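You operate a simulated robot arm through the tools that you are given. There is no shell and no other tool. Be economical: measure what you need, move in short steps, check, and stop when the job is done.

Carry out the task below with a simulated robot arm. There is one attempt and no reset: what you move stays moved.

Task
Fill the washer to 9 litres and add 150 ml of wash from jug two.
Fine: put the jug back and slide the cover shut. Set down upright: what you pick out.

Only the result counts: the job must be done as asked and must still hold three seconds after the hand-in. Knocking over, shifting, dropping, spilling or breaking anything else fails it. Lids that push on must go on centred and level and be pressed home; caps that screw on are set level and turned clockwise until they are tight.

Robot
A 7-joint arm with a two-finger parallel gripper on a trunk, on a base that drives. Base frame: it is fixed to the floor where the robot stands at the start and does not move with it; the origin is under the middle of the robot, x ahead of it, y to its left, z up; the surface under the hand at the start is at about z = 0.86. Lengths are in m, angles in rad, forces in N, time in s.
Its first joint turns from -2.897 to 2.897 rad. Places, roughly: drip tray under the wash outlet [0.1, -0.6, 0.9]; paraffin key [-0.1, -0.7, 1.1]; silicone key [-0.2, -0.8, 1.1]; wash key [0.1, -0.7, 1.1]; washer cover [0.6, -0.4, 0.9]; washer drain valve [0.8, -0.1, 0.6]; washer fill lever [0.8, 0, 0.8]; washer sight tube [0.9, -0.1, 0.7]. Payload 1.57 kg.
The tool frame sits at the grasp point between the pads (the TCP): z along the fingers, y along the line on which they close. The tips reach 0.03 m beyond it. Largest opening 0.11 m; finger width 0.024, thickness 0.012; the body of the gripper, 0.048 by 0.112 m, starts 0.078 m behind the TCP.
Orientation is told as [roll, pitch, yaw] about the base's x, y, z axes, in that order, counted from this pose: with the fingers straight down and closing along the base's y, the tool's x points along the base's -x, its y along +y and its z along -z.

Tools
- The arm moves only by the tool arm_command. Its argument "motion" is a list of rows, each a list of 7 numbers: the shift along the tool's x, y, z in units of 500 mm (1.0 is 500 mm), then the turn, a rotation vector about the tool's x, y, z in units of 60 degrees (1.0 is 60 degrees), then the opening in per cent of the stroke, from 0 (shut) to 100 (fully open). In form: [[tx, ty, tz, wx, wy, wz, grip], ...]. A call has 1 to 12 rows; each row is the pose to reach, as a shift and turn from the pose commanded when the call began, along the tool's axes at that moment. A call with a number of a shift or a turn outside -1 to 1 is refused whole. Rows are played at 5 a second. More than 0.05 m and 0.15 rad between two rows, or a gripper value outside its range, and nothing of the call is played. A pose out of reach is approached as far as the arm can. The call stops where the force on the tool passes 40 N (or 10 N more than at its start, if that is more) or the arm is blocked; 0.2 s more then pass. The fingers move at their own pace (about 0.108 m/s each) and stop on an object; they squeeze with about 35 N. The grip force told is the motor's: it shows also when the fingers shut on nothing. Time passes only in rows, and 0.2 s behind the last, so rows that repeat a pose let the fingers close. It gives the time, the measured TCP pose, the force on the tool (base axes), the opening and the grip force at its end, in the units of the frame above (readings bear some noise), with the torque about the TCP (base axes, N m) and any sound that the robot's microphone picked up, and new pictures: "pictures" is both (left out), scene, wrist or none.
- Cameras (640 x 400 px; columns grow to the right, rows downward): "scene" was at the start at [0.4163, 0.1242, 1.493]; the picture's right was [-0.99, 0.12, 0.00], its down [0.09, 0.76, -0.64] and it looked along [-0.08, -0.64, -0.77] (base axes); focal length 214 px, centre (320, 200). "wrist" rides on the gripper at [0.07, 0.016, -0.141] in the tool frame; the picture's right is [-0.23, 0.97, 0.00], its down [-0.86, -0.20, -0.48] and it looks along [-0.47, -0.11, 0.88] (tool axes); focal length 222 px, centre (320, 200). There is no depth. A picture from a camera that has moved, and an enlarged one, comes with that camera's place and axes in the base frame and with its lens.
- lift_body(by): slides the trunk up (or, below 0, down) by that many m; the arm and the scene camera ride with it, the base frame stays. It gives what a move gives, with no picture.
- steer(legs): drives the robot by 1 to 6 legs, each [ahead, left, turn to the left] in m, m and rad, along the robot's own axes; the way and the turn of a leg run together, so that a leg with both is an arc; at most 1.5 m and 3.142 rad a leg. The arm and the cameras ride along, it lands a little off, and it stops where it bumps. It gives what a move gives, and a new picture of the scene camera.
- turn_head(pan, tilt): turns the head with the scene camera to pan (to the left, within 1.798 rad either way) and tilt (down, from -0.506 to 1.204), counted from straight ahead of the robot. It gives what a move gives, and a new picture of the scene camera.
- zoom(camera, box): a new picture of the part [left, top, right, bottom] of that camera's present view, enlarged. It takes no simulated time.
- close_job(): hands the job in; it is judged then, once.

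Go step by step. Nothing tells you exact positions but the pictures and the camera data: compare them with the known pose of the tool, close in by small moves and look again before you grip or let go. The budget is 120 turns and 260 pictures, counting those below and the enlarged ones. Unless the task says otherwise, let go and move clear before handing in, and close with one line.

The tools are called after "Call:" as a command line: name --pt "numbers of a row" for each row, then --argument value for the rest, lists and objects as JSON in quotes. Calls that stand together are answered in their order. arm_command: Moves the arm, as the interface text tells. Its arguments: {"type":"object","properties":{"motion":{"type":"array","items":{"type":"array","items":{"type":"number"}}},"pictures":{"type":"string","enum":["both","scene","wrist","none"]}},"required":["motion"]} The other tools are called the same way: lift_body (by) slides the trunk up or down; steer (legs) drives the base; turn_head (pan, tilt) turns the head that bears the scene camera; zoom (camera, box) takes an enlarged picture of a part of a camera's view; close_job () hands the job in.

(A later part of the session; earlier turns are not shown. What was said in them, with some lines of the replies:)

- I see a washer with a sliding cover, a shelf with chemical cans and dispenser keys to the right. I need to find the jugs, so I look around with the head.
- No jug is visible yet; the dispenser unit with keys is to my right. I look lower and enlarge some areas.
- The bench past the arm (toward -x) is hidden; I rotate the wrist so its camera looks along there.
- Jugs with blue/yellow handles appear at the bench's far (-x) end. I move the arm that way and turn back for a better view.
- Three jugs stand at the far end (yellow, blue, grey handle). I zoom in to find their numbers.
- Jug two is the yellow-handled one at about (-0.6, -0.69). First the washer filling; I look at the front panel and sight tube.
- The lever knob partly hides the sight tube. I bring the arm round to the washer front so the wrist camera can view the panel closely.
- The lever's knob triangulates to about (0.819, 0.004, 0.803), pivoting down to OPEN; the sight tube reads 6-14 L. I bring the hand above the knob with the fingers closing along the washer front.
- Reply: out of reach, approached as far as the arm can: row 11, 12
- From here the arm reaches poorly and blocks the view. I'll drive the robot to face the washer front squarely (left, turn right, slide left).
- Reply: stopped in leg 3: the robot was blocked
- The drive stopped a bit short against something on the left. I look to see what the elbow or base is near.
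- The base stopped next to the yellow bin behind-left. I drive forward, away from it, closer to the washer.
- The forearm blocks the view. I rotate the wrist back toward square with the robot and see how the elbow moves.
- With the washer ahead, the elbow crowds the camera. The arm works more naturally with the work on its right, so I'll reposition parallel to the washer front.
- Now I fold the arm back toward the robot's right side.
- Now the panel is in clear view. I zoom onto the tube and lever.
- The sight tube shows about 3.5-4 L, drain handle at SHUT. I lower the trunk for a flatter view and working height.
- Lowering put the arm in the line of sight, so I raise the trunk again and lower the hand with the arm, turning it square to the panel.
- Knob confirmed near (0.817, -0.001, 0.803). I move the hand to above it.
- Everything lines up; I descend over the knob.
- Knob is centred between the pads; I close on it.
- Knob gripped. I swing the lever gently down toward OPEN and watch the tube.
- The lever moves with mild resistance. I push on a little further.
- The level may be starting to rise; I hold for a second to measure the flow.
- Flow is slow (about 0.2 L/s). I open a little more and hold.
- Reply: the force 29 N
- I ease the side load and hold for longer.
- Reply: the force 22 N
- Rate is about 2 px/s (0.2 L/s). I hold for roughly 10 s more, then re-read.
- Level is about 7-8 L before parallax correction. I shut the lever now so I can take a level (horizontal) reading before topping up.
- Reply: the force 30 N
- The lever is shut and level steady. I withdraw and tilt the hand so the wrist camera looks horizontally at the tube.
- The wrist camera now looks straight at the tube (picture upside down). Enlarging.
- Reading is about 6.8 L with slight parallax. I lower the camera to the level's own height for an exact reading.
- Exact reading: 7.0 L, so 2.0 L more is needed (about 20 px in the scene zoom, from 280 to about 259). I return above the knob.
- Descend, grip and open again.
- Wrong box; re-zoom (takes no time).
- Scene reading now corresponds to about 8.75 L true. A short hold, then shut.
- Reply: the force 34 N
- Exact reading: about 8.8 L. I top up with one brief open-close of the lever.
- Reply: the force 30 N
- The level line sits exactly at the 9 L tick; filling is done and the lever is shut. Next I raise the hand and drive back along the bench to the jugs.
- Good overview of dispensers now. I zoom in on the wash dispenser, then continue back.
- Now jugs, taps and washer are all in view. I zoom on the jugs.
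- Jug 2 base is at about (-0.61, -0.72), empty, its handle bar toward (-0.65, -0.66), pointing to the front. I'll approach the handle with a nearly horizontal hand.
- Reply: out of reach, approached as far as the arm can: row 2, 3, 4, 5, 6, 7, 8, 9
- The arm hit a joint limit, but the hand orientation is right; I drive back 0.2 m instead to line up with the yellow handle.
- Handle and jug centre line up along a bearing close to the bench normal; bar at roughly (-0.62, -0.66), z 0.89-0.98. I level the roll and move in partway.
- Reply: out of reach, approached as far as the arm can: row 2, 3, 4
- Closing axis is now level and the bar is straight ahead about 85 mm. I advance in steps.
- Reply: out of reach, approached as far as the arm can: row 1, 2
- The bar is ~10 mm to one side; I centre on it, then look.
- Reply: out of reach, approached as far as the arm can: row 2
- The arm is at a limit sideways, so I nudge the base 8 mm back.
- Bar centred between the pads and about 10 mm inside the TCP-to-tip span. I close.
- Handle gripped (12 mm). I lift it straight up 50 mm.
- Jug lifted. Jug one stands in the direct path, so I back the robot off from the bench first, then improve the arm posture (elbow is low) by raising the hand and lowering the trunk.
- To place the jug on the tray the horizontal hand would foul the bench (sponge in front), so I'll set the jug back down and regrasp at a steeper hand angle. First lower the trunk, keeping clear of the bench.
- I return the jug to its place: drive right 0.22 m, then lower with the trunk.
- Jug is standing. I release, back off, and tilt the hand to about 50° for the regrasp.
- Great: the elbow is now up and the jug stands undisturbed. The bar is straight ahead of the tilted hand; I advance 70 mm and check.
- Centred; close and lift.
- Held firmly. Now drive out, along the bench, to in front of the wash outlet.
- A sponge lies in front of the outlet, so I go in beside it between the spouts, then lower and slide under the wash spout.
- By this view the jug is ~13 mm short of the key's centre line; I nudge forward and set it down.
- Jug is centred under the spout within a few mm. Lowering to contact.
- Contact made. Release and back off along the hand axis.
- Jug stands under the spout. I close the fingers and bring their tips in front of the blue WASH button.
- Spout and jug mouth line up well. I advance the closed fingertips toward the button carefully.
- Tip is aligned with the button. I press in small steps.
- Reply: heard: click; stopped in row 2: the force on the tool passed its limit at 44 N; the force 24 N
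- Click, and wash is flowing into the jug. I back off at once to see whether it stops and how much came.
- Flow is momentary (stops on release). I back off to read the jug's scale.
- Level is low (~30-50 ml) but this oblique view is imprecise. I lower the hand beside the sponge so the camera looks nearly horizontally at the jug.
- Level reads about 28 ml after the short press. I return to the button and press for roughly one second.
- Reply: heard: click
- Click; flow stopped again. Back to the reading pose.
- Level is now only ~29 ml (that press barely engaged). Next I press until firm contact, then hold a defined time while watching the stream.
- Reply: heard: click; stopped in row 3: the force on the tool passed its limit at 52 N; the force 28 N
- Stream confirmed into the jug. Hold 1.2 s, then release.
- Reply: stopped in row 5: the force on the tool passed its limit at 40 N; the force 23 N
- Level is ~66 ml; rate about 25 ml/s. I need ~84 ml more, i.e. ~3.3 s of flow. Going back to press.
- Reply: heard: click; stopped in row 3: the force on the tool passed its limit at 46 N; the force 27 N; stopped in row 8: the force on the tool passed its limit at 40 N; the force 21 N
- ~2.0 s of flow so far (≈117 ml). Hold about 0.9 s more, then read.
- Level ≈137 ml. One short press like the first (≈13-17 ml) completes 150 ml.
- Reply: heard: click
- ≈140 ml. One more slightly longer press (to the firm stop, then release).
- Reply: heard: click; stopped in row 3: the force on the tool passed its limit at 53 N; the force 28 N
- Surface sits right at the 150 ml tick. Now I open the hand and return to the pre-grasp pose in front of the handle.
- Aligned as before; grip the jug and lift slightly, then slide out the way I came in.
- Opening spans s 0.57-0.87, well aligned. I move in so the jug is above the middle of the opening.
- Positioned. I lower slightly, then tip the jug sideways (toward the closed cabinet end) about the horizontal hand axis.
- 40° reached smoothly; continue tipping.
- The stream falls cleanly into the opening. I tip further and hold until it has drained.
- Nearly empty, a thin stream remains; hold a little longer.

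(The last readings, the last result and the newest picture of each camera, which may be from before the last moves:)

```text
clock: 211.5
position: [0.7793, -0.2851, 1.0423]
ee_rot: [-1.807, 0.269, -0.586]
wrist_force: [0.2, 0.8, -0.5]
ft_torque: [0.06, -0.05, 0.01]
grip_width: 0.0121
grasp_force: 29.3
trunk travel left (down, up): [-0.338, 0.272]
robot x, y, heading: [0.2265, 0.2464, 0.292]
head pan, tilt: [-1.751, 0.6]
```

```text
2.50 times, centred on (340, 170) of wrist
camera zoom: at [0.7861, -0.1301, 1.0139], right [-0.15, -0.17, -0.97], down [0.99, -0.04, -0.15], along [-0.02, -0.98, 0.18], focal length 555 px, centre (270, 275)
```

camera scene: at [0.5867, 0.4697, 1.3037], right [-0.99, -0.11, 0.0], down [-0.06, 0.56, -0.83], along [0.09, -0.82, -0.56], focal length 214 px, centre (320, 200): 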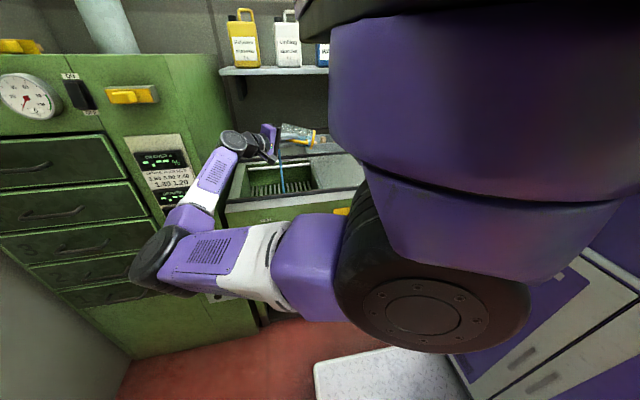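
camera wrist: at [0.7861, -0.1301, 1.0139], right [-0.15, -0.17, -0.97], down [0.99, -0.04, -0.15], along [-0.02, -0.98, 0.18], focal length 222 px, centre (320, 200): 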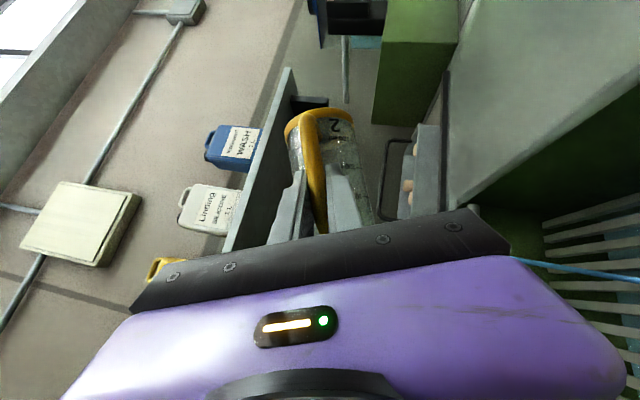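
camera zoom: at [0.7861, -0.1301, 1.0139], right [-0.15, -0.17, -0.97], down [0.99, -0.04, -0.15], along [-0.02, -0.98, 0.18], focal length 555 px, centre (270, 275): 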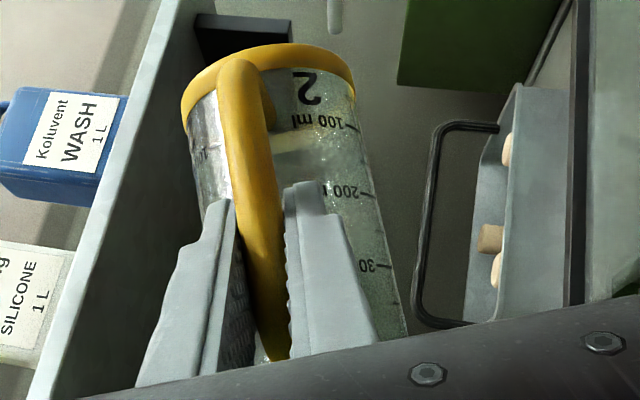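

Jug empty. I turn it back upright.

Call:
arm_command --pt "0 0 0 -0.09 0 0.105 0" --pt "0 0 0 -0.181 0 0.21 0" --pt "0 0 0 -0.272 0 0.315 0" --pt "0 0 0 -0.363 0 0.42 0" --pt "0 0 0 -0.454 0 0.526 0" --pt "0 0 0 -0.545 0 0.631 0" --pt "0 0 0 -0.635 0 0.736 0" --pt "0 0 0 -0.726 0 0.841 0" --pt "0 0 0 -0.816 0 0.946 0" --pictures "none"

Call:
arm_command --pt "0 0 0 -0.09 0 0.105 0" --pt "0 0 0 -0.181 0 0.21 0" --pt "0 0 0 -0.272 0 0.315 0" --pt "0 0 0 -0.363 0 0.42 0" --pt "0 0 0 -0.379 0 0.441 0" --pictures "both"

```text
clock: 213.5
position: [0.7805, -0.2849, 1.0415]
ee_rot: [-0.825, -0.666, -0.824]
wrist_force: [0.1, -0.2, -1.5]
ft_torque: [0.07, 0.01, -0.03]
grip_width: 0.0121
grasp_force: 29.4
trunk travel left (down, up): [-0.338, 0.272]
robot x, y, heading: [0.2294, 0.2432, 0.288]
head pan, tilt: [-1.751, 0.6]
```

```text
clock: 214.7
position: [0.7791, -0.2852, 1.0423]
ee_rot: [-0.012, -0.858, -1.405]
wrist_force: [0.1, 0.0, -0.4]
ft_torque: [0.01, 0.04, -0.02]
grip_width: 0.0123
grasp_force: 29.0
trunk travel left (down, up): [-0.338, 0.272]
robot x, y, heading: [0.2265, 0.2439, 0.292]
head pan, tilt: [-1.751, 0.6]
camera scene: at [0.5868, 0.4697, 1.3036], right [-0.99, -0.11, 0.0], down [-0.06, 0.56, -0.83], along [0.09, -0.82, -0.56], focal length 214 px, centre (320, 200)
camera wrist: at [0.7716, -0.1325, 1.0824], right [0.99, 0.0, 0.16], down [-0.16, -0.22, 0.96], along [0.04, -0.97, -0.22], focal length 222 px, centre (320, 200)
```

scene: 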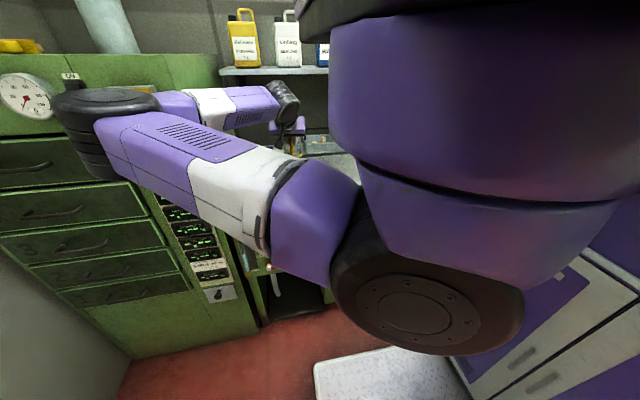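
wrist: 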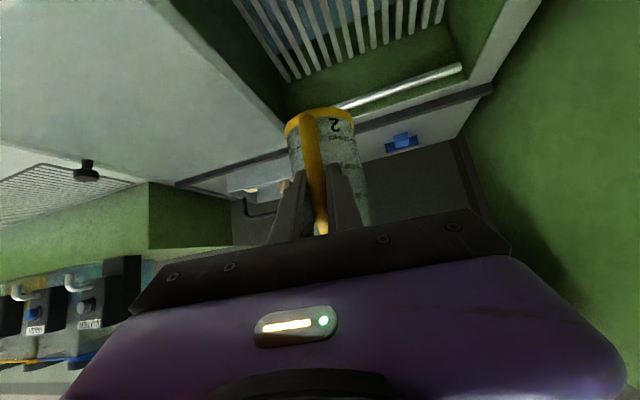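

Upright again. Drive out and back to the jugs' place.

Call:
steer --legs '[[0, 0.25, 0], [-1.456, 0, 0]]'

```text
clock: 223.3
position: [-0.6922, -0.4634, 1.0421]
ee_rot: [-0.016, -0.859, -1.411]
wrist_force: [0.6, 0.5, -0.2]
ft_torque: [0.05, 0.0, -0.02]
grip_width: 0.0123
grasp_force: 29.4
trunk travel left (down, up): [-0.338, 0.272]
robot x, y, heading: [-1.2421, 0.0654, 0.282]
head pan, tilt: [-1.751, 0.6]
camera scene: at [-0.8807, 0.2916, 1.3037], right [-0.99, -0.11, 0.0], down [-0.06, 0.56, -0.83], along [0.09, -0.82, -0.56], focal length 214 px, centre (320, 200)
```

scene: 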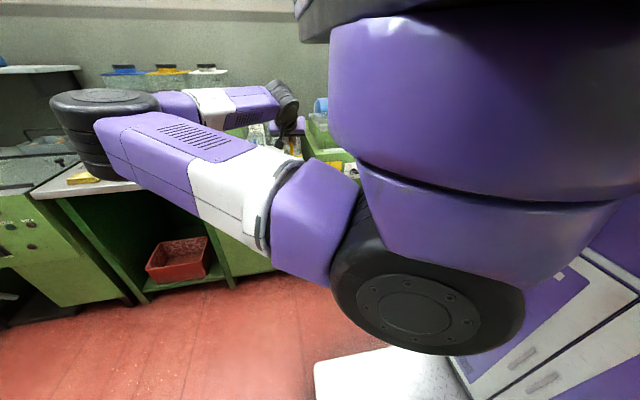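

Call:
steer --legs '[[0.004, -0.207, 0]]'

Call:
zoom --camera "wrist" --box '[0, 0, 640, 400]'

Call:
zoom --camera "scene" --box '[220, 70, 360, 190]'

```text
clock: 224.9
position: [-0.6302, -0.6624, 1.0422]
ee_rot: [-0.016, -0.859, -1.413]
wrist_force: [-0.4, 0.7, -0.9]
ft_torque: [0.06, -0.04, 0.01]
grip_width: 0.0121
grasp_force: 29.6
trunk travel left (down, up): [-0.338, 0.272]
robot x, y, heading: [-1.1797, -0.127, 0.283]
head pan, tilt: [-1.751, 0.6]
camera scene: at [-0.8181, 0.0938, 1.3037], right [-0.99, -0.1, 0.0], down [-0.06, 0.56, -0.83], along [0.09, -0.82, -0.56], focal length 214 px, centre (320, 200)
```

scene: 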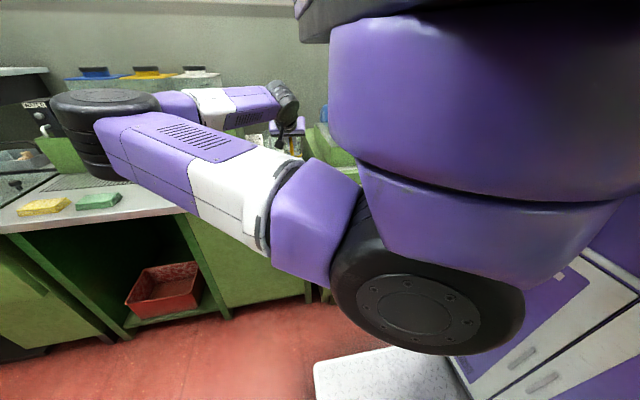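

```text
1.00 times, centred on (320, 200) of wrist (not enlarged: the box is as wide or as high as the picture)
camera zoom: at [-0.6377, -0.5097, 1.0824], right [0.99, 0.0, 0.16], down [-0.16, -0.22, 0.96], along [0.03, -0.97, -0.22], focal length 222 px, centre (320, 200)
```

zoom: 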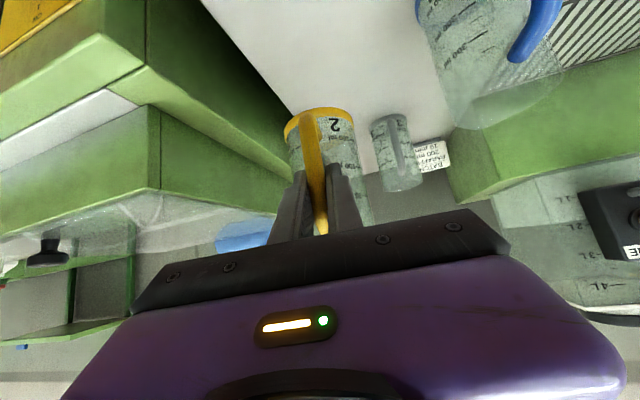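

```text
3.33 times, centred on (290, 130) of scene
camera zoom: at [-0.8181, 0.0938, 1.3037], right [-0.99, -0.1, 0.0], down [-0.06, 0.56, -0.83], along [0.09, -0.82, -0.56], focal length 715 px, centre (420, 433)
```

zoom: 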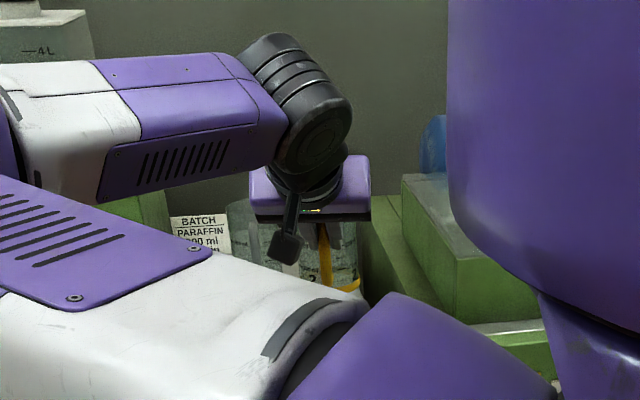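

Within 2 mm of the original spot. Lower to the bench.

Call:
lift_body --by -0.088

Call:
lift_body --by -0.006

Call:
lift_body --by -0.002

```text
clock: 226.2
position: [-0.6313, -0.6619, 0.9553]
ee_rot: [-0.016, -0.859, -1.411]
wrist_force: [-0.1, 0.4, -0.3]
ft_torque: [0.01, -0.01, 0.02]
grip_width: 0.012
grasp_force: 29.9
trunk travel left (down, up): [-0.25, 0.36]
robot x, y, heading: [-1.1807, -0.129, 0.287]
head pan, tilt: [-1.751, 0.6]
```

```text
clock: 226.7
position: [-0.6305, -0.6619, 0.9487]
ee_rot: [-0.014, -0.858, -1.412]
wrist_force: [-0.1, -0.2, 3.7]
ft_torque: [-0.23, -0.08, -0.01]
grip_width: 0.0122
grasp_force: 29.5
trunk travel left (down, up): [-0.244, 0.366]
robot x, y, heading: [-1.181, -0.1342, 0.282]
head pan, tilt: [-1.751, 0.6]
```

```text
clock: 227.2
position: [-0.6319, -0.6627, 0.949]
ee_rot: [-0.015, -0.862, -1.415]
wrist_force: [-2.2, 3.4, 12.3]
ft_torque: [-0.7, -0.31, 0.0]
grip_width: 0.0123
grasp_force: 29.5
trunk travel left (down, up): [-0.242, 0.368]
robot x, y, heading: [-1.1796, -0.1304, 0.286]
head pan, tilt: [-1.751, 0.6]
```

Firm contact; relieve the load slightly, release and back off.

Call:
lift_body --by 0.0015

Call:
arm_command --pt "0 0 0 0 0 0 30" --pt "0 0 0 0 0 0 100" --pt "0 0 0 0 0 0 100" --pt "0 0 0 0 0 0 100" --pt "0 0 -0.06 0 0 0 100" --pt "0 0 -0.13 0 0 0 100" --pt "0 0 -0.2 0 0 0 100" --pt "0 0 -0.28 0 0 0 100" --pictures "wrist"

Call:
zoom --camera "wrist" --box '[240, 60, 480, 240]'

```text
clock: 227.8
position: [-0.6315, -0.6625, 0.9484]
ee_rot: [-0.015, -0.859, -1.413]
wrist_force: [-1.5, -0.1, 10.0]
ft_torque: [-0.66, -0.37, -0.05]
grip_width: 0.0121
grasp_force: 29.4
trunk travel left (down, up): [-0.244, 0.366]
robot x, y, heading: [-1.1783, -0.1312, 0.285]
head pan, tilt: [-1.751, 0.6]
```

```text
clock: 229.6
position: [-0.6477, -0.5567, 1.0402]
ee_rot: [-0.017, -0.857, -1.411]
wrist_force: [0.0, -0.3, -0.5]
ft_torque: [-0.01, -0.01, -0.01]
grip_width: 0.1099
grasp_force: 0.0
trunk travel left (down, up): [-0.244, 0.366]
robot x, y, heading: [-1.1808, -0.1335, 0.286]
head pan, tilt: [-1.751, 0.6]
camera wrist: at [-0.6531, -0.4047, 1.0795], right [0.99, 0.0, 0.16], down [-0.16, -0.22, 0.96], along [0.03, -0.97, -0.22], focal length 222 px, centre (320, 200)
```

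wrist: 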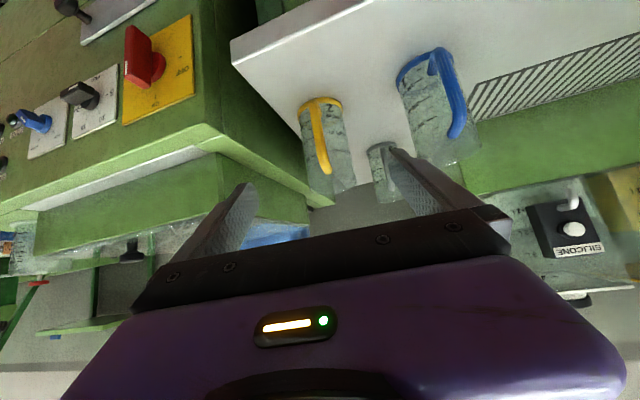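

```text
2.22 times, centred on (360, 150) of wrist
camera zoom: at [-0.6531, -0.4047, 1.0795], right [0.99, 0.0, 0.16], down [-0.16, -0.22, 0.96], along [0.03, -0.97, -0.22], focal length 494 px, centre (231, 311)
```

zoom: 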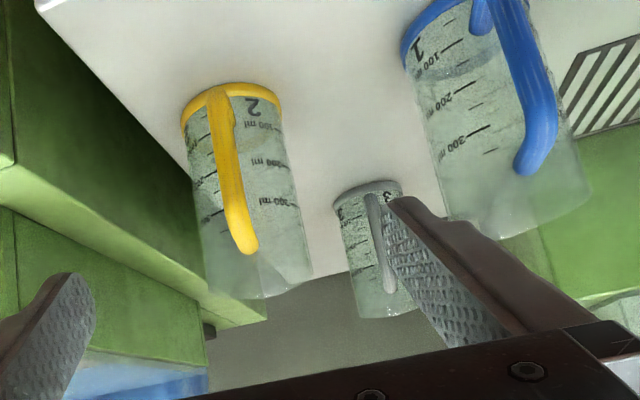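

Jug two is back in place, upright. Now the cover: its knob is around s 0.235, n -0.6 (≈(0.40,-0.50), z 0.885). I drive back along to it.

Call:
lift_body --by 0.08

Call:
steer --legs '[[0, 0.15, 0], [1.076, 0, 0.008]]'

Call:
zoom --camera "wrist" --box '[0, 0, 640, 400]'

```text
clock: 230.7
position: [-0.6455, -0.556, 1.1189]
ee_rot: [-0.016, -0.859, -1.412]
wrist_force: [0.8, 0.3, -1.0]
ft_torque: [0.0, -0.02, 0.02]
grip_width: 0.1101
grasp_force: 0.0
trunk travel left (down, up): [-0.324, 0.286]
robot x, y, heading: [-1.1799, -0.1325, 0.287]
head pan, tilt: [-1.751, 0.6]
```

```text
clock: 237.3
position: [0.3506, -0.1003, 1.1203]
ee_rot: [-0.016, -0.859, -1.405]
wrist_force: [-0.5, 0.3, 0.2]
ft_torque: [-0.06, -0.02, 0.02]
grip_width: 0.1101
grasp_force: 0.1
trunk travel left (down, up): [-0.324, 0.286]
robot x, y, heading: [-0.1841, 0.3201, 0.287]
head pan, tilt: [-1.751, 0.6]
camera scene: at [0.1743, 0.5489, 1.2892], right [-0.99, -0.11, 0.0], down [-0.06, 0.56, -0.83], along [0.09, -0.82, -0.56], focal length 214 px, centre (320, 200)
```

scene: 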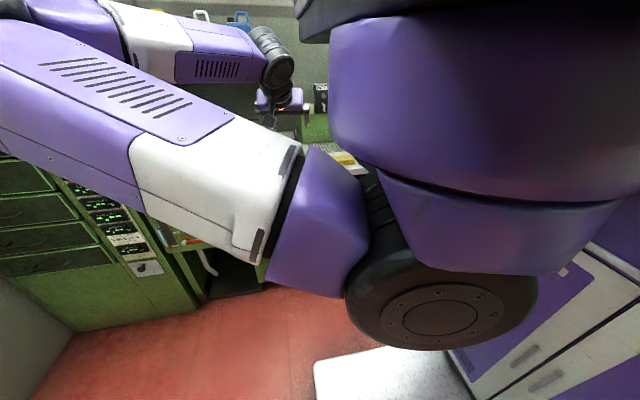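

```text
1.00 times, centred on (320, 200) of wrist (not enlarged: the box is as wide or as high as the picture)
camera zoom: at [0.3428, 0.0516, 1.1596], right [0.99, 0.0, 0.16], down [-0.16, -0.22, 0.96], along [0.04, -0.97, -0.22], focal length 222 px, centre (320, 200)
```

zoom: 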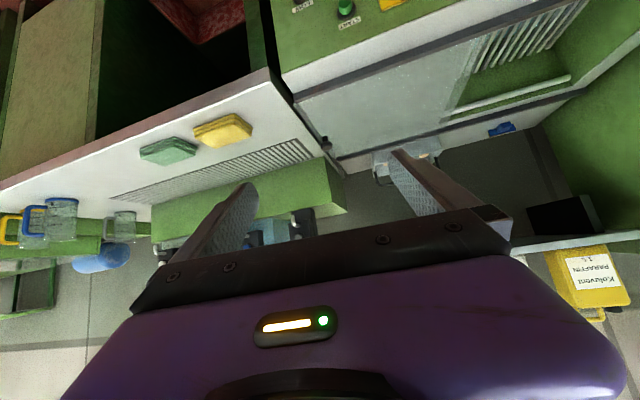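

Knob re-measured at about (0.405, -0.495). I position the hand in front of and above it.

Call:
steer --legs '[[-0.062, 0, 0.01], [0, -0.288, 0]]'

Call:
lift_body --by -0.1

Call:
zoom --camera "wrist" --box '[0, 0, 640, 400]'

```text
clock: 239.8
position: [0.3812, -0.3877, 1.1198]
ee_rot: [-0.017, -0.86, -1.395]
wrist_force: [-0.7, -0.4, 0.2]
ft_torque: [-0.03, -0.01, 0.02]
grip_width: 0.11
grasp_force: 0.1
trunk travel left (down, up): [-0.324, 0.286]
robot x, y, heading: [-0.1609, 0.0272, 0.297]
head pan, tilt: [-1.751, 0.6]
camera scene: at [0.1976, 0.2598, 1.2892], right [-0.99, -0.12, 0.0], down [-0.07, 0.56, -0.83], along [0.1, -0.82, -0.56], focal length 214 px, centre (320, 200)
```

scene: 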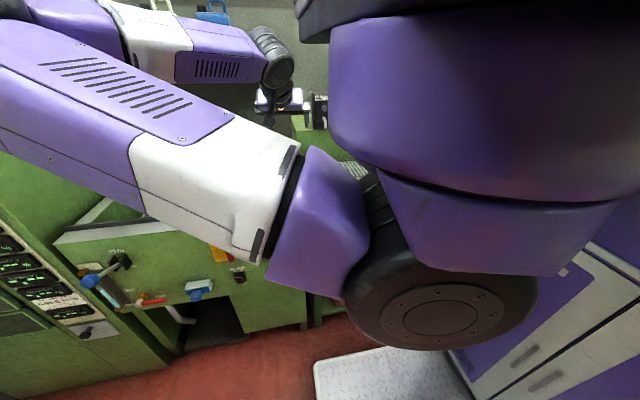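

```text
clock: 241.2
position: [0.3818, -0.3874, 1.0205]
ee_rot: [-0.016, -0.859, -1.395]
wrist_force: [0.2, 0.0, -0.6]
ft_torque: [-0.02, 0.0, 0.03]
grip_width: 0.1101
grasp_force: 0.1
trunk travel left (down, up): [-0.224, 0.386]
robot x, y, heading: [-0.1603, 0.0319, 0.302]
head pan, tilt: [-1.751, 0.6]
```

```text
1.00 times, centred on (320, 200) of wrist (not enlarged: the box is as wide or as high as the picture)
camera zoom: at [0.3711, -0.2357, 1.0597], right [0.99, 0.01, 0.16], down [-0.16, -0.23, 0.96], along [0.05, -0.97, -0.22], focal length 222 px, centre (320, 200)
```

zoom: 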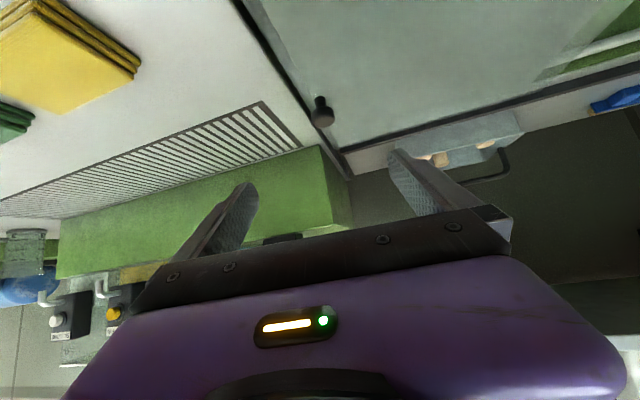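

Call:
arm_command --pt "0.011 0.002 0.075 0 0 0 100" --pt "0.022 0.005 0.15 0 0 0 100" --pt "0.033 0.007 0.22 0 0 0 100" --pictures "none"

Call:
zoom --camera "wrist" --box '[200, 40, 460, 240]'

```text
clock: 242.0
position: [0.3931, -0.4569, 0.9353]
ee_rot: [-0.015, -0.859, -1.395]
wrist_force: [-0.6, 0.3, 1.2]
ft_torque: [0.0, 0.0, 0.02]
grip_width: 0.1098
grasp_force: 0.1
trunk travel left (down, up): [-0.224, 0.386]
robot x, y, heading: [-0.1619, 0.0295, 0.3]
head pan, tilt: [-1.751, 0.6]
```

```text
2.00 times, centred on (330, 140) of wrist
camera zoom: at [0.3855, -0.3057, 0.9748], right [0.99, 0.01, 0.16], down [-0.15, -0.23, 0.96], along [0.05, -0.97, -0.22], focal length 444 px, centre (300, 320)
```

zoom: 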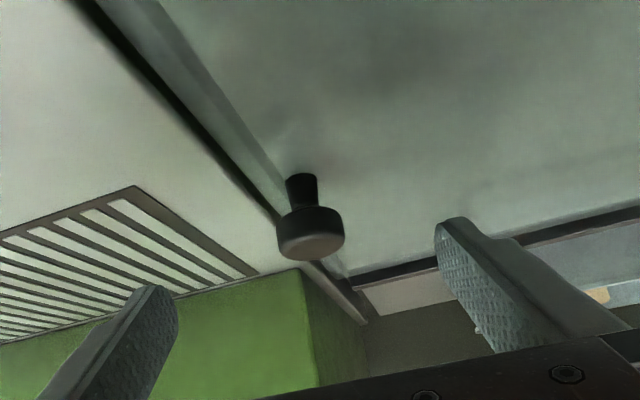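

Knob head at (0.407, -0.490, 0.894); I go onto it and grip.

Call:
arm_command --pt "0.006 0.007 0.05 0 0 0 100" --pt "0.012 0.0146 0.096 0 0 0 100" --pt "0.012 0.0146 0.096 0 0 0 40" --pt "0.012 0.0146 0.096 0 0 0 0" --pt "0.012 0.0146 0.096 0 0 0 0" --pt "0.012 0.0146 0.096 0 0 0 0" --pictures "none"

Call:
zoom --camera "wrist" --box '[200, 40, 460, 240]'

```text
clock: 243.4
position: [0.4069, -0.4886, 0.8983]
ee_rot: [-0.015, -0.86, -1.396]
wrist_force: [-1.2, -2.0, -2.2]
ft_torque: [-0.28, -0.11, -0.13]
grip_width: 0.0296
grasp_force: 39.4
trunk travel left (down, up): [-0.224, 0.386]
robot x, y, heading: [-0.1631, 0.0306, 0.301]
head pan, tilt: [-1.751, 0.6]
```

```text
2.00 times, centred on (330, 140) of wrist
camera zoom: at [0.3978, -0.3371, 0.9385], right [0.99, 0.01, 0.16], down [-0.16, -0.23, 0.96], along [0.05, -0.97, -0.22], focal length 444 px, centre (300, 320)
```

zoom: 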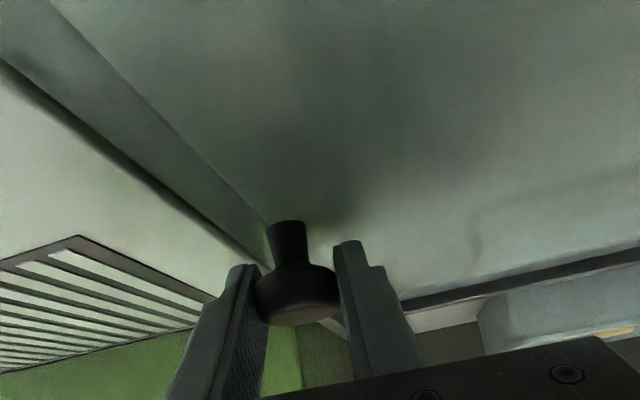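

Knob gripped. I slide it along the rails with the arm first.

Call:
arm_command --pt "0.004 0.05 -0.005 0 0 0 0" --pt "0.008 0.099 -0.009 0 0 0 0" --pt "0.012 0.149 -0.014 0 0 0 0" --pt "0.016 0.198 -0.019 0 0 0 0" --pictures "none"

Call:
zoom --camera "wrist" --box '[0, 0, 640, 400]'

```text
clock: 244.4
position: [0.5036, -0.4582, 0.8985]
ee_rot: [-0.012, -0.856, -1.393]
wrist_force: [-5.9, 28.3, 2.7]
ft_torque: [0.41, 0.02, 0.0]
grip_width: 0.0293
grasp_force: 40.0
trunk travel left (down, up): [-0.224, 0.386]
robot x, y, heading: [-0.1584, 0.0279, 0.3]
head pan, tilt: [-1.751, 0.6]
```

```text
1.00 times, centred on (320, 200) of wrist (not enlarged: the box is as wide or as high as the picture)
camera zoom: at [0.4949, -0.3068, 0.9387], right [0.99, 0.02, 0.16], down [-0.16, -0.23, 0.96], along [0.05, -0.97, -0.22], focal length 222 px, centre (320, 200)
```

zoom: 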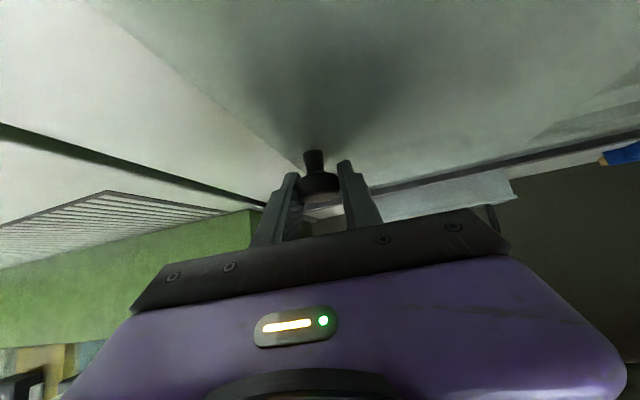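

It slides well. I follow with a slight outward correction to relieve the side force.

Call:
arm_command --pt "0.006 0.05 -0.007 0 0 0 0" --pt "0.011 0.099 -0.013 0 0 0 0" --pt "0.016 0.149 -0.018 0 0 0 0" --pt "0.02 0.198 -0.0234 0 0 0 0" --pictures "both"

```text
clock: 245.4
position: [0.5997, -0.4286, 0.8981]
ee_rot: [-0.014, -0.858, -1.393]
wrist_force: [-4.1, 20.7, -0.2]
ft_torque: [-0.19, -0.21, 0.05]
grip_width: 0.0292
grasp_force: 38.7
trunk travel left (down, up): [-0.224, 0.386]
robot x, y, heading: [-0.161, 0.0295, 0.304]
head pan, tilt: [-1.751, 0.6]
camera scene: at [0.1975, 0.2603, 1.1891], right [-0.99, -0.12, 0.0], down [-0.07, 0.56, -0.83], along [0.1, -0.82, -0.56], focal length 214 px, centre (320, 200)
camera wrist: at [0.5902, -0.2764, 0.9382], right [0.99, 0.02, 0.16], down [-0.16, -0.23, 0.96], along [0.05, -0.97, -0.22], focal length 222 px, centre (320, 200)
```

scene: 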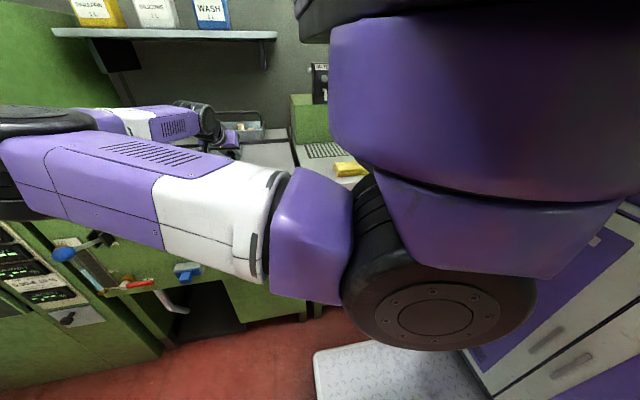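
wrist: 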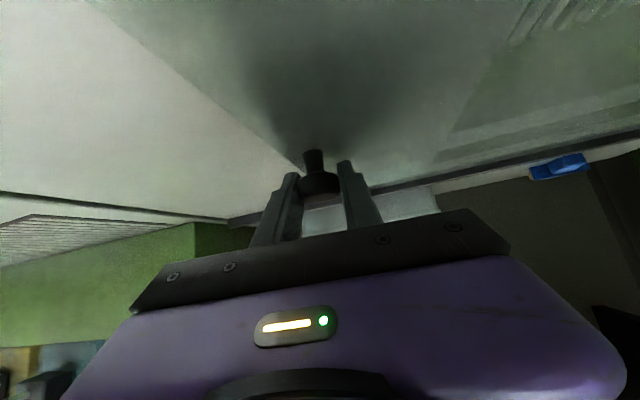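

Two-thirds closed. Continue.

Call:
arm_command --pt "0.006 0.05 -0.007 0 0 0 0" --pt "0.01 0.099 -0.012 0 0 0 0" --pt "0.014 0.149 -0.016 0 0 0 0" --pt "0.018 0.19 -0.021 0 0 0 0" --pictures "wrist"

```text
clock: 246.4
position: [0.6141, -0.4249, 0.8973]
ee_rot: [-0.013, -0.859, -1.395]
wrist_force: [1.0, 2.3, -1.5]
ft_torque: [-0.24, -0.13, -0.16]
grip_width: 0.0294
grasp_force: 38.8
out of reach, approached as far as the arm can: row 1, 2, 3, 4
trunk travel left (down, up): [-0.224, 0.386]
robot x, y, heading: [-0.1609, 0.0294, 0.301]
head pan, tilt: [-1.751, 0.6]
camera wrist: at [0.6041, -0.2722, 0.9379], right [0.99, 0.02, 0.16], down [-0.16, -0.22, 0.96], along [0.05, -0.97, -0.22], focal length 222 px, centre (320, 200)
```

wrist: 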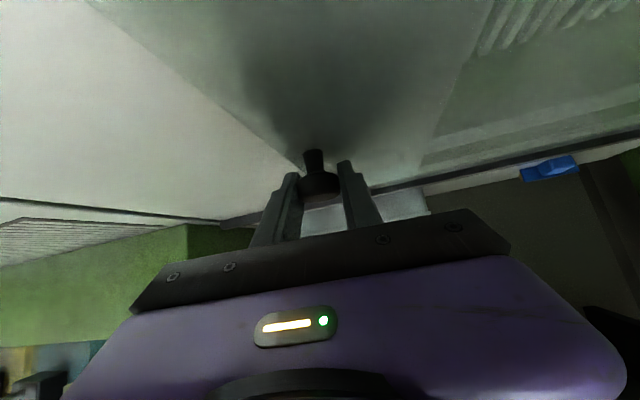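

Arm reach exhausted; I drive ahead with the knob still gripped (heading is parallel to the rails).

Call:
steer --legs '[[0.06, 0, 0]]'

Call:
zoom --camera "wrist" --box '[0, 0, 640, 400]'

```text
clock: 247.3
position: [0.6717, -0.4063, 0.8981]
ee_rot: [-0.017, -0.86, -1.393]
wrist_force: [-4.8, 5.1, 2.6]
ft_torque: [0.14, 0.25, -0.16]
grip_width: 0.0293
grasp_force: 38.8
trunk travel left (down, up): [-0.224, 0.386]
robot x, y, heading: [-0.1008, 0.0483, 0.305]
head pan, tilt: [-1.751, 0.6]
camera scene: at [0.2552, 0.2781, 1.1892], right [-0.99, -0.12, 0.0], down [-0.07, 0.56, -0.83], along [0.1, -0.82, -0.56], focal length 214 px, centre (320, 200)
```

scene: 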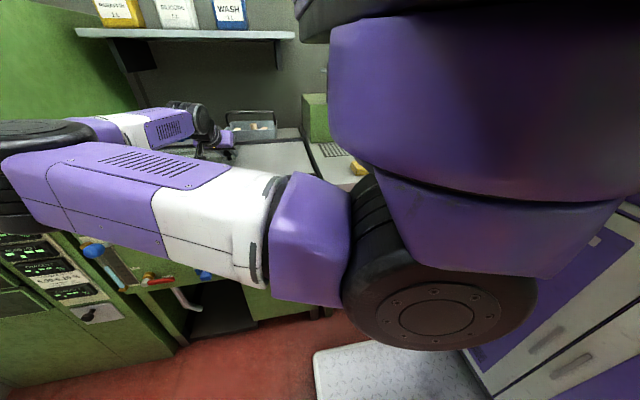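

```text
1.00 times, centred on (320, 200) of wrist (not enlarged: the box is as wide or as high as the picture)
camera zoom: at [0.6612, -0.2538, 0.938], right [0.99, 0.02, 0.16], down [-0.15, -0.23, 0.96], along [0.05, -0.97, -0.22], focal length 222 px, centre (320, 200)
```

zoom: 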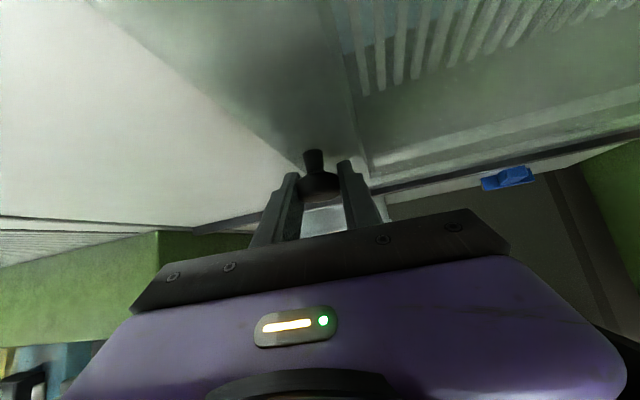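

Almost shut: ~30 mm to go.

Call:
steer --legs '[[0.025, 0, 0]]'

Call:
steer --legs '[[0.01, 0, 0]]'

Call:
zoom --camera "wrist" --box '[0, 0, 640, 400]'

```text
clock: 248.1
position: [0.6935, -0.3995, 0.8971]
ee_rot: [-0.015, -0.859, -1.392]
wrist_force: [-2.7, 5.1, 1.7]
ft_torque: [0.09, 0.04, 0.09]
grip_width: 0.0294
grasp_force: 39.1
trunk travel left (down, up): [-0.224, 0.386]
robot x, y, heading: [-0.0765, 0.0535, 0.301]
head pan, tilt: [-1.751, 0.6]
camera scene: at [0.279, 0.2857, 1.1892], right [-0.99, -0.12, 0.0], down [-0.07, 0.56, -0.83], along [0.1, -0.82, -0.56], focal length 214 px, centre (320, 200)
```

scene: 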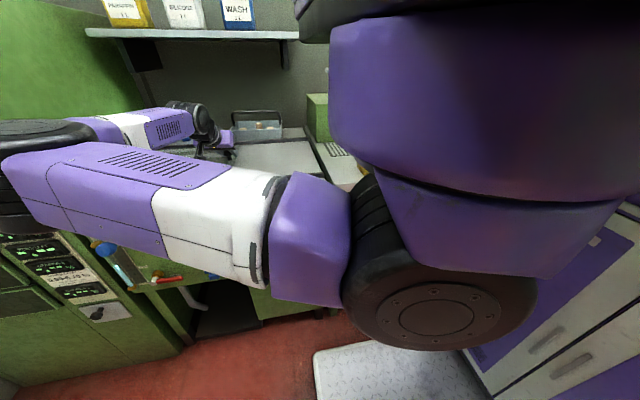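

```text
clock: 248.9
position: [0.7019, -0.3954, 0.8983]
ee_rot: [-0.018, -0.857, -1.395]
wrist_force: [-16.5, 5.3, 1.7]
ft_torque: [0.07, 0.14, 0.1]
grip_width: 0.0295
grasp_force: 39.1
trunk travel left (down, up): [-0.224, 0.386]
robot x, y, heading: [-0.0684, 0.057, 0.302]
head pan, tilt: [-1.751, 0.6]
camera scene: at [0.2883, 0.2887, 1.1893], right [-0.99, -0.12, 0.0], down [-0.07, 0.56, -0.83], along [0.1, -0.82, -0.56], focal length 214 px, centre (320, 200)
```

scene: 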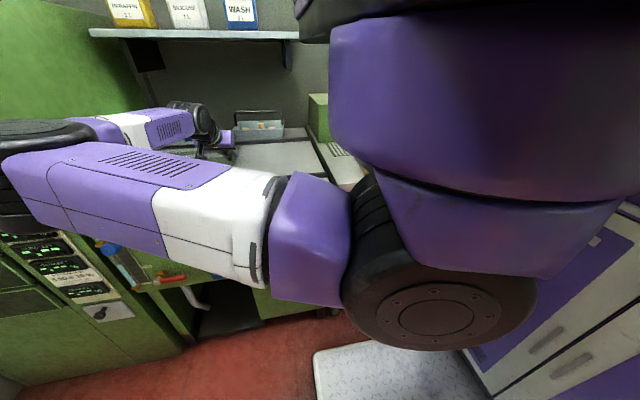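

```text
1.00 times, centred on (320, 200) of wrist (not enlarged: the box is as wide or as high as the picture)
camera zoom: at [0.6929, -0.2439, 0.938], right [0.99, 0.01, 0.16], down [-0.15, -0.23, 0.96], along [0.05, -0.97, -0.22], focal length 222 px, centre (320, 200)
```

zoom: 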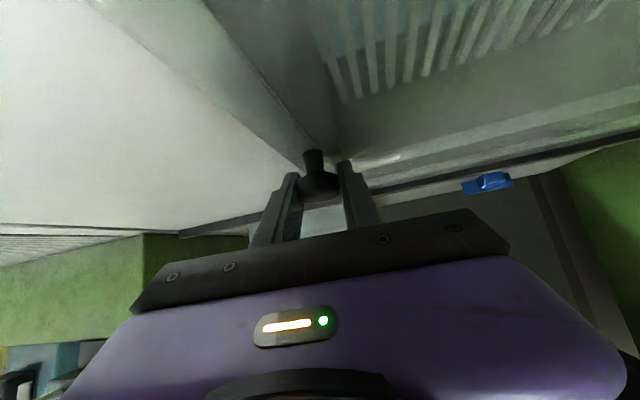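

Resistance rises; one more nudge to be sure it is at its stop.

Call:
steer --legs '[[0.01, 0, 0]]'

```text
clock: 249.8
position: [0.7021, -0.3949, 0.898]
ee_rot: [-0.028, -0.857, -1.399]
wrist_force: [-3.1, 4.8, 2.9]
ft_torque: [-0.2, -0.02, 0.09]
grip_width: 0.0294
grasp_force: 39.0
trunk travel left (down, up): [-0.224, 0.386]
robot x, y, heading: [-0.0607, 0.0599, 0.305]
head pan, tilt: [-1.751, 0.6]
stopped in leg 1: the force on the tool passed its limit at 44 N (the readings are from after the stop); the commanded pose is now the measured one
camera scene: at [0.2978, 0.292, 1.1891], right [-0.99, -0.12, 0.0], down [-0.07, 0.56, -0.83], along [0.1, -0.82, -0.56], focal length 214 px, centre (320, 200)
```

scene: 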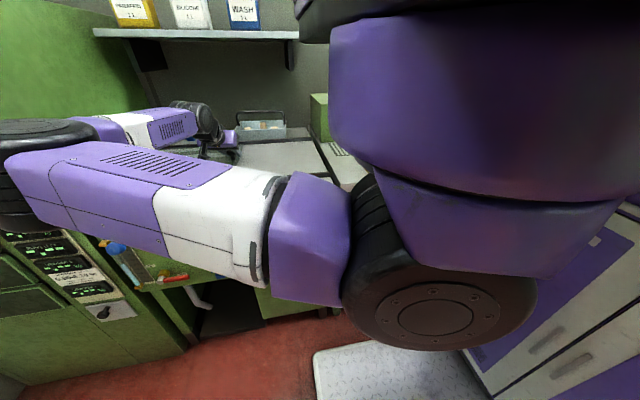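

At the end stop. Release and withdraw.

Call:
arm_command --pt "0 0 0 0 0 0 50" --pt "0 0 0 0 0 0 100" --pt "0 0 0 0 0 0 100" --pt "0 0 0 0 0 0 100" --pt "0 0 -0.07 0 0 0 100" --pt "0 0 -0.14 0 0 0 100" --pt "0 0 -0.22 0 0 0 100" --pt "0 0 -0.3 0 0 0 100" --pictures "wrist"

Call:
lift_body --by 0.25

Call:
steer --legs '[[0, 0.3, 0]]'

Call:
zoom --camera "wrist" --box '[0, 0, 640, 400]'

```text
clock: 251.6
position: [0.6855, -0.2833, 0.9951]
ee_rot: [-0.031, -0.855, -1.4]
wrist_force: [0.4, -0.1, 0.3]
ft_torque: [0.04, 0.0, 0.02]
grip_width: 0.1099
grasp_force: 0.2
trunk travel left (down, up): [-0.224, 0.386]
robot x, y, heading: [-0.059, 0.0607, 0.299]
head pan, tilt: [-1.751, 0.6]
camera wrist: at [0.6796, -0.1315, 1.0353], right [0.99, 0.0, 0.15], down [-0.15, -0.22, 0.96], along [0.03, -0.97, -0.22], focal length 222 px, centre (320, 200)
```

wrist: 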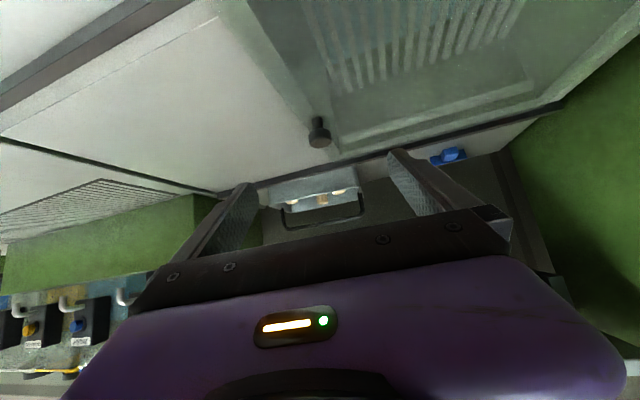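

```text
clock: 254.2
position: [0.6863, -0.2833, 1.2454]
ee_rot: [-0.03, -0.859, -1.399]
wrist_force: [0.7, -0.2, 0.0]
ft_torque: [-0.01, 0.03, -0.01]
grip_width: 0.1101
grasp_force: 0.2
trunk travel left (down, up): [-0.474, 0.136]
robot x, y, heading: [-0.0603, 0.061, 0.304]
head pan, tilt: [-1.751, 0.6]
```

```text
clock: 256.2
position: [0.5974, 0.0029, 1.2452]
ee_rot: [-0.028, -0.856, -1.4]
wrist_force: [0.5, -0.3, 0.6]
ft_torque: [-0.03, 0.0, 0.05]
grip_width: 0.1099
grasp_force: 0.1
trunk travel left (down, up): [-0.474, 0.136]
robot x, y, heading: [-0.1511, 0.3484, 0.302]
head pan, tilt: [-1.751, 0.6]
camera scene: at [0.209, 0.5779, 1.4392], right [-0.99, -0.12, 0.0], down [-0.07, 0.56, -0.83], along [0.1, -0.82, -0.56], focal length 214 px, centre (320, 200)
```

scene: 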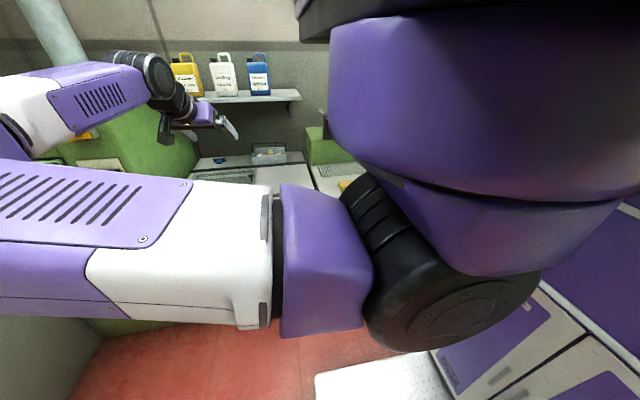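

```text
1.00 times, centred on (320, 200) of wrist (not enlarged: the box is as wide or as high as the picture)
camera zoom: at [0.5908, 0.1548, 1.2854], right [0.99, 0.0, 0.15], down [-0.15, -0.22, 0.96], along [0.03, -0.97, -0.22], focal length 222 px, centre (320, 200)
```

zoom: 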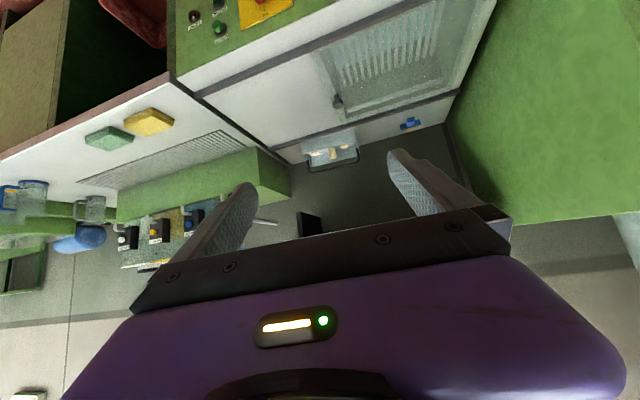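

Cover now lies over the opening. A last check of the cover, jugs and lever.

Call:
zoom --camera "wrist" --box '[300, 0, 500, 130]'

Call:
zoom --camera "wrist" --box '[0, 150, 140, 250]'

Call:
turn_head --pan -0.9 --tilt 0.9

```text
3.08 times, centred on (400, 65) of wrist
camera zoom: at [0.5908, 0.1548, 1.2854], right [0.99, 0.0, 0.15], down [-0.15, -0.22, 0.96], along [0.03, -0.97, -0.22], focal length 684 px, centre (74, 615)
```

zoom: 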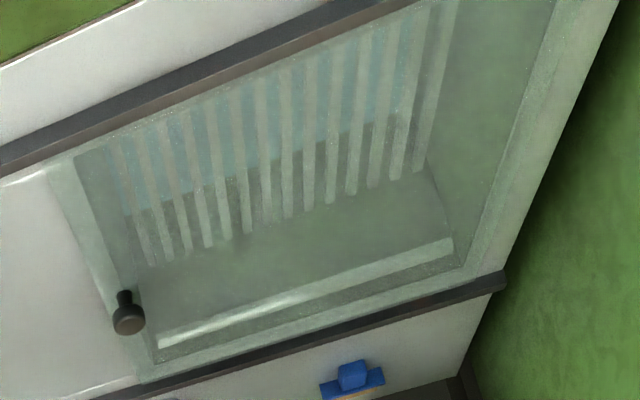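

```text
4.00 times, centred on (70, 200) of wrist
camera zoom: at [0.5908, 0.1548, 1.2854], right [0.99, 0.0, 0.15], down [-0.15, -0.22, 0.96], along [0.03, -0.97, -0.22], focal length 888 px, centre (1320, 200)
```

zoom: 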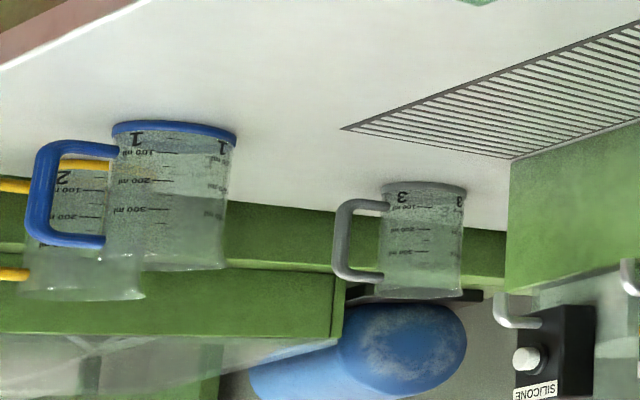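

```text
clock: 257.4
position: [0.5955, 0.0027, 1.245]
ee_rot: [-0.029, -0.856, -1.4]
wrist_force: [0.2, 0.1, 0.9]
ft_torque: [0.01, 0.0, -0.04]
grip_width: 0.1098
grasp_force: 0.1
trunk travel left (down, up): [-0.474, 0.136]
robot x, y, heading: [-0.1497, 0.3465, 0.305]
head pan, tilt: [-0.901, 0.901]
camera scene: at [0.2606, 0.6231, 1.4144], right [-0.56, -0.83, 0.0], down [-0.65, 0.44, -0.62], along [0.51, -0.35, -0.78], focal length 214 px, centre (320, 200)
```

scene: 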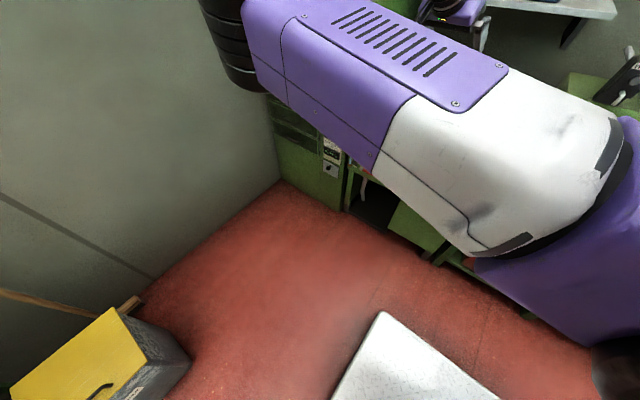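

Cover fully shut, jugs upright. I back away a bit more and check lever and sight tube once.

Call:
steer --legs '[[0.1, 0.25, 0]]'

Call:
lift_body --by -0.25

Call:
zoom --camera "wrist" --box '[300, 0, 500, 140]'

```text
clock: 259.3
position: [0.6165, 0.2666, 1.2446]
ee_rot: [-0.03, -0.856, -1.404]
wrist_force: [-1.3, -0.6, 0.0]
ft_torque: [0.01, -0.04, 0.01]
grip_width: 0.1101
grasp_force: 0.1
trunk travel left (down, up): [-0.474, 0.136]
robot x, y, heading: [-0.1292, 0.6177, 0.301]
head pan, tilt: [-0.901, 0.901]
camera scene: at [0.2832, 0.8884, 1.4144], right [-0.57, -0.82, 0.0], down [-0.65, 0.44, -0.62], along [0.51, -0.35, -0.78], focal length 214 px, centre (320, 200)
```

scene: 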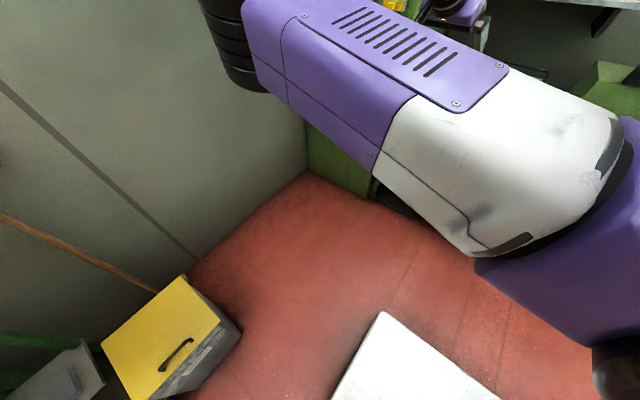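

```text
clock: 261.9
position: [0.6179, 0.2667, 0.995]
ee_rot: [-0.029, -0.855, -1.402]
wrist_force: [-1.1, -0.6, 0.0]
ft_torque: [0.04, 0.0, 0.03]
grip_width: 0.1099
grasp_force: 0.0
trunk travel left (down, up): [-0.224, 0.386]
robot x, y, heading: [-0.127, 0.6134, 0.298]
head pan, tilt: [-0.901, 0.901]
```

```text
2.86 times, centred on (400, 70) of wrist
camera zoom: at [0.6117, 0.419, 1.0355], right [0.99, -0.01, 0.15], down [-0.15, -0.22, 0.96], along [0.03, -0.97, -0.22], focal length 635 px, centre (91, 571)
```

zoom: 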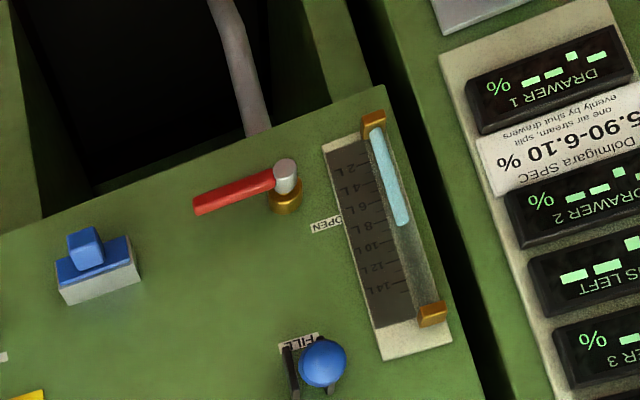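

Everything is in its final state: level at about 9 L, fill lever and drain shut, cover shut, jug two back upright. The hand is clear, so I hand in.

Call:
close_job

```text
The job is handed in.
```

The job is handed in. The washer is at about 9 L and has had 150 ml of wash from jug two. Jug two is back upright in its place, the cover is shut, and the fill lever and drain are closed.
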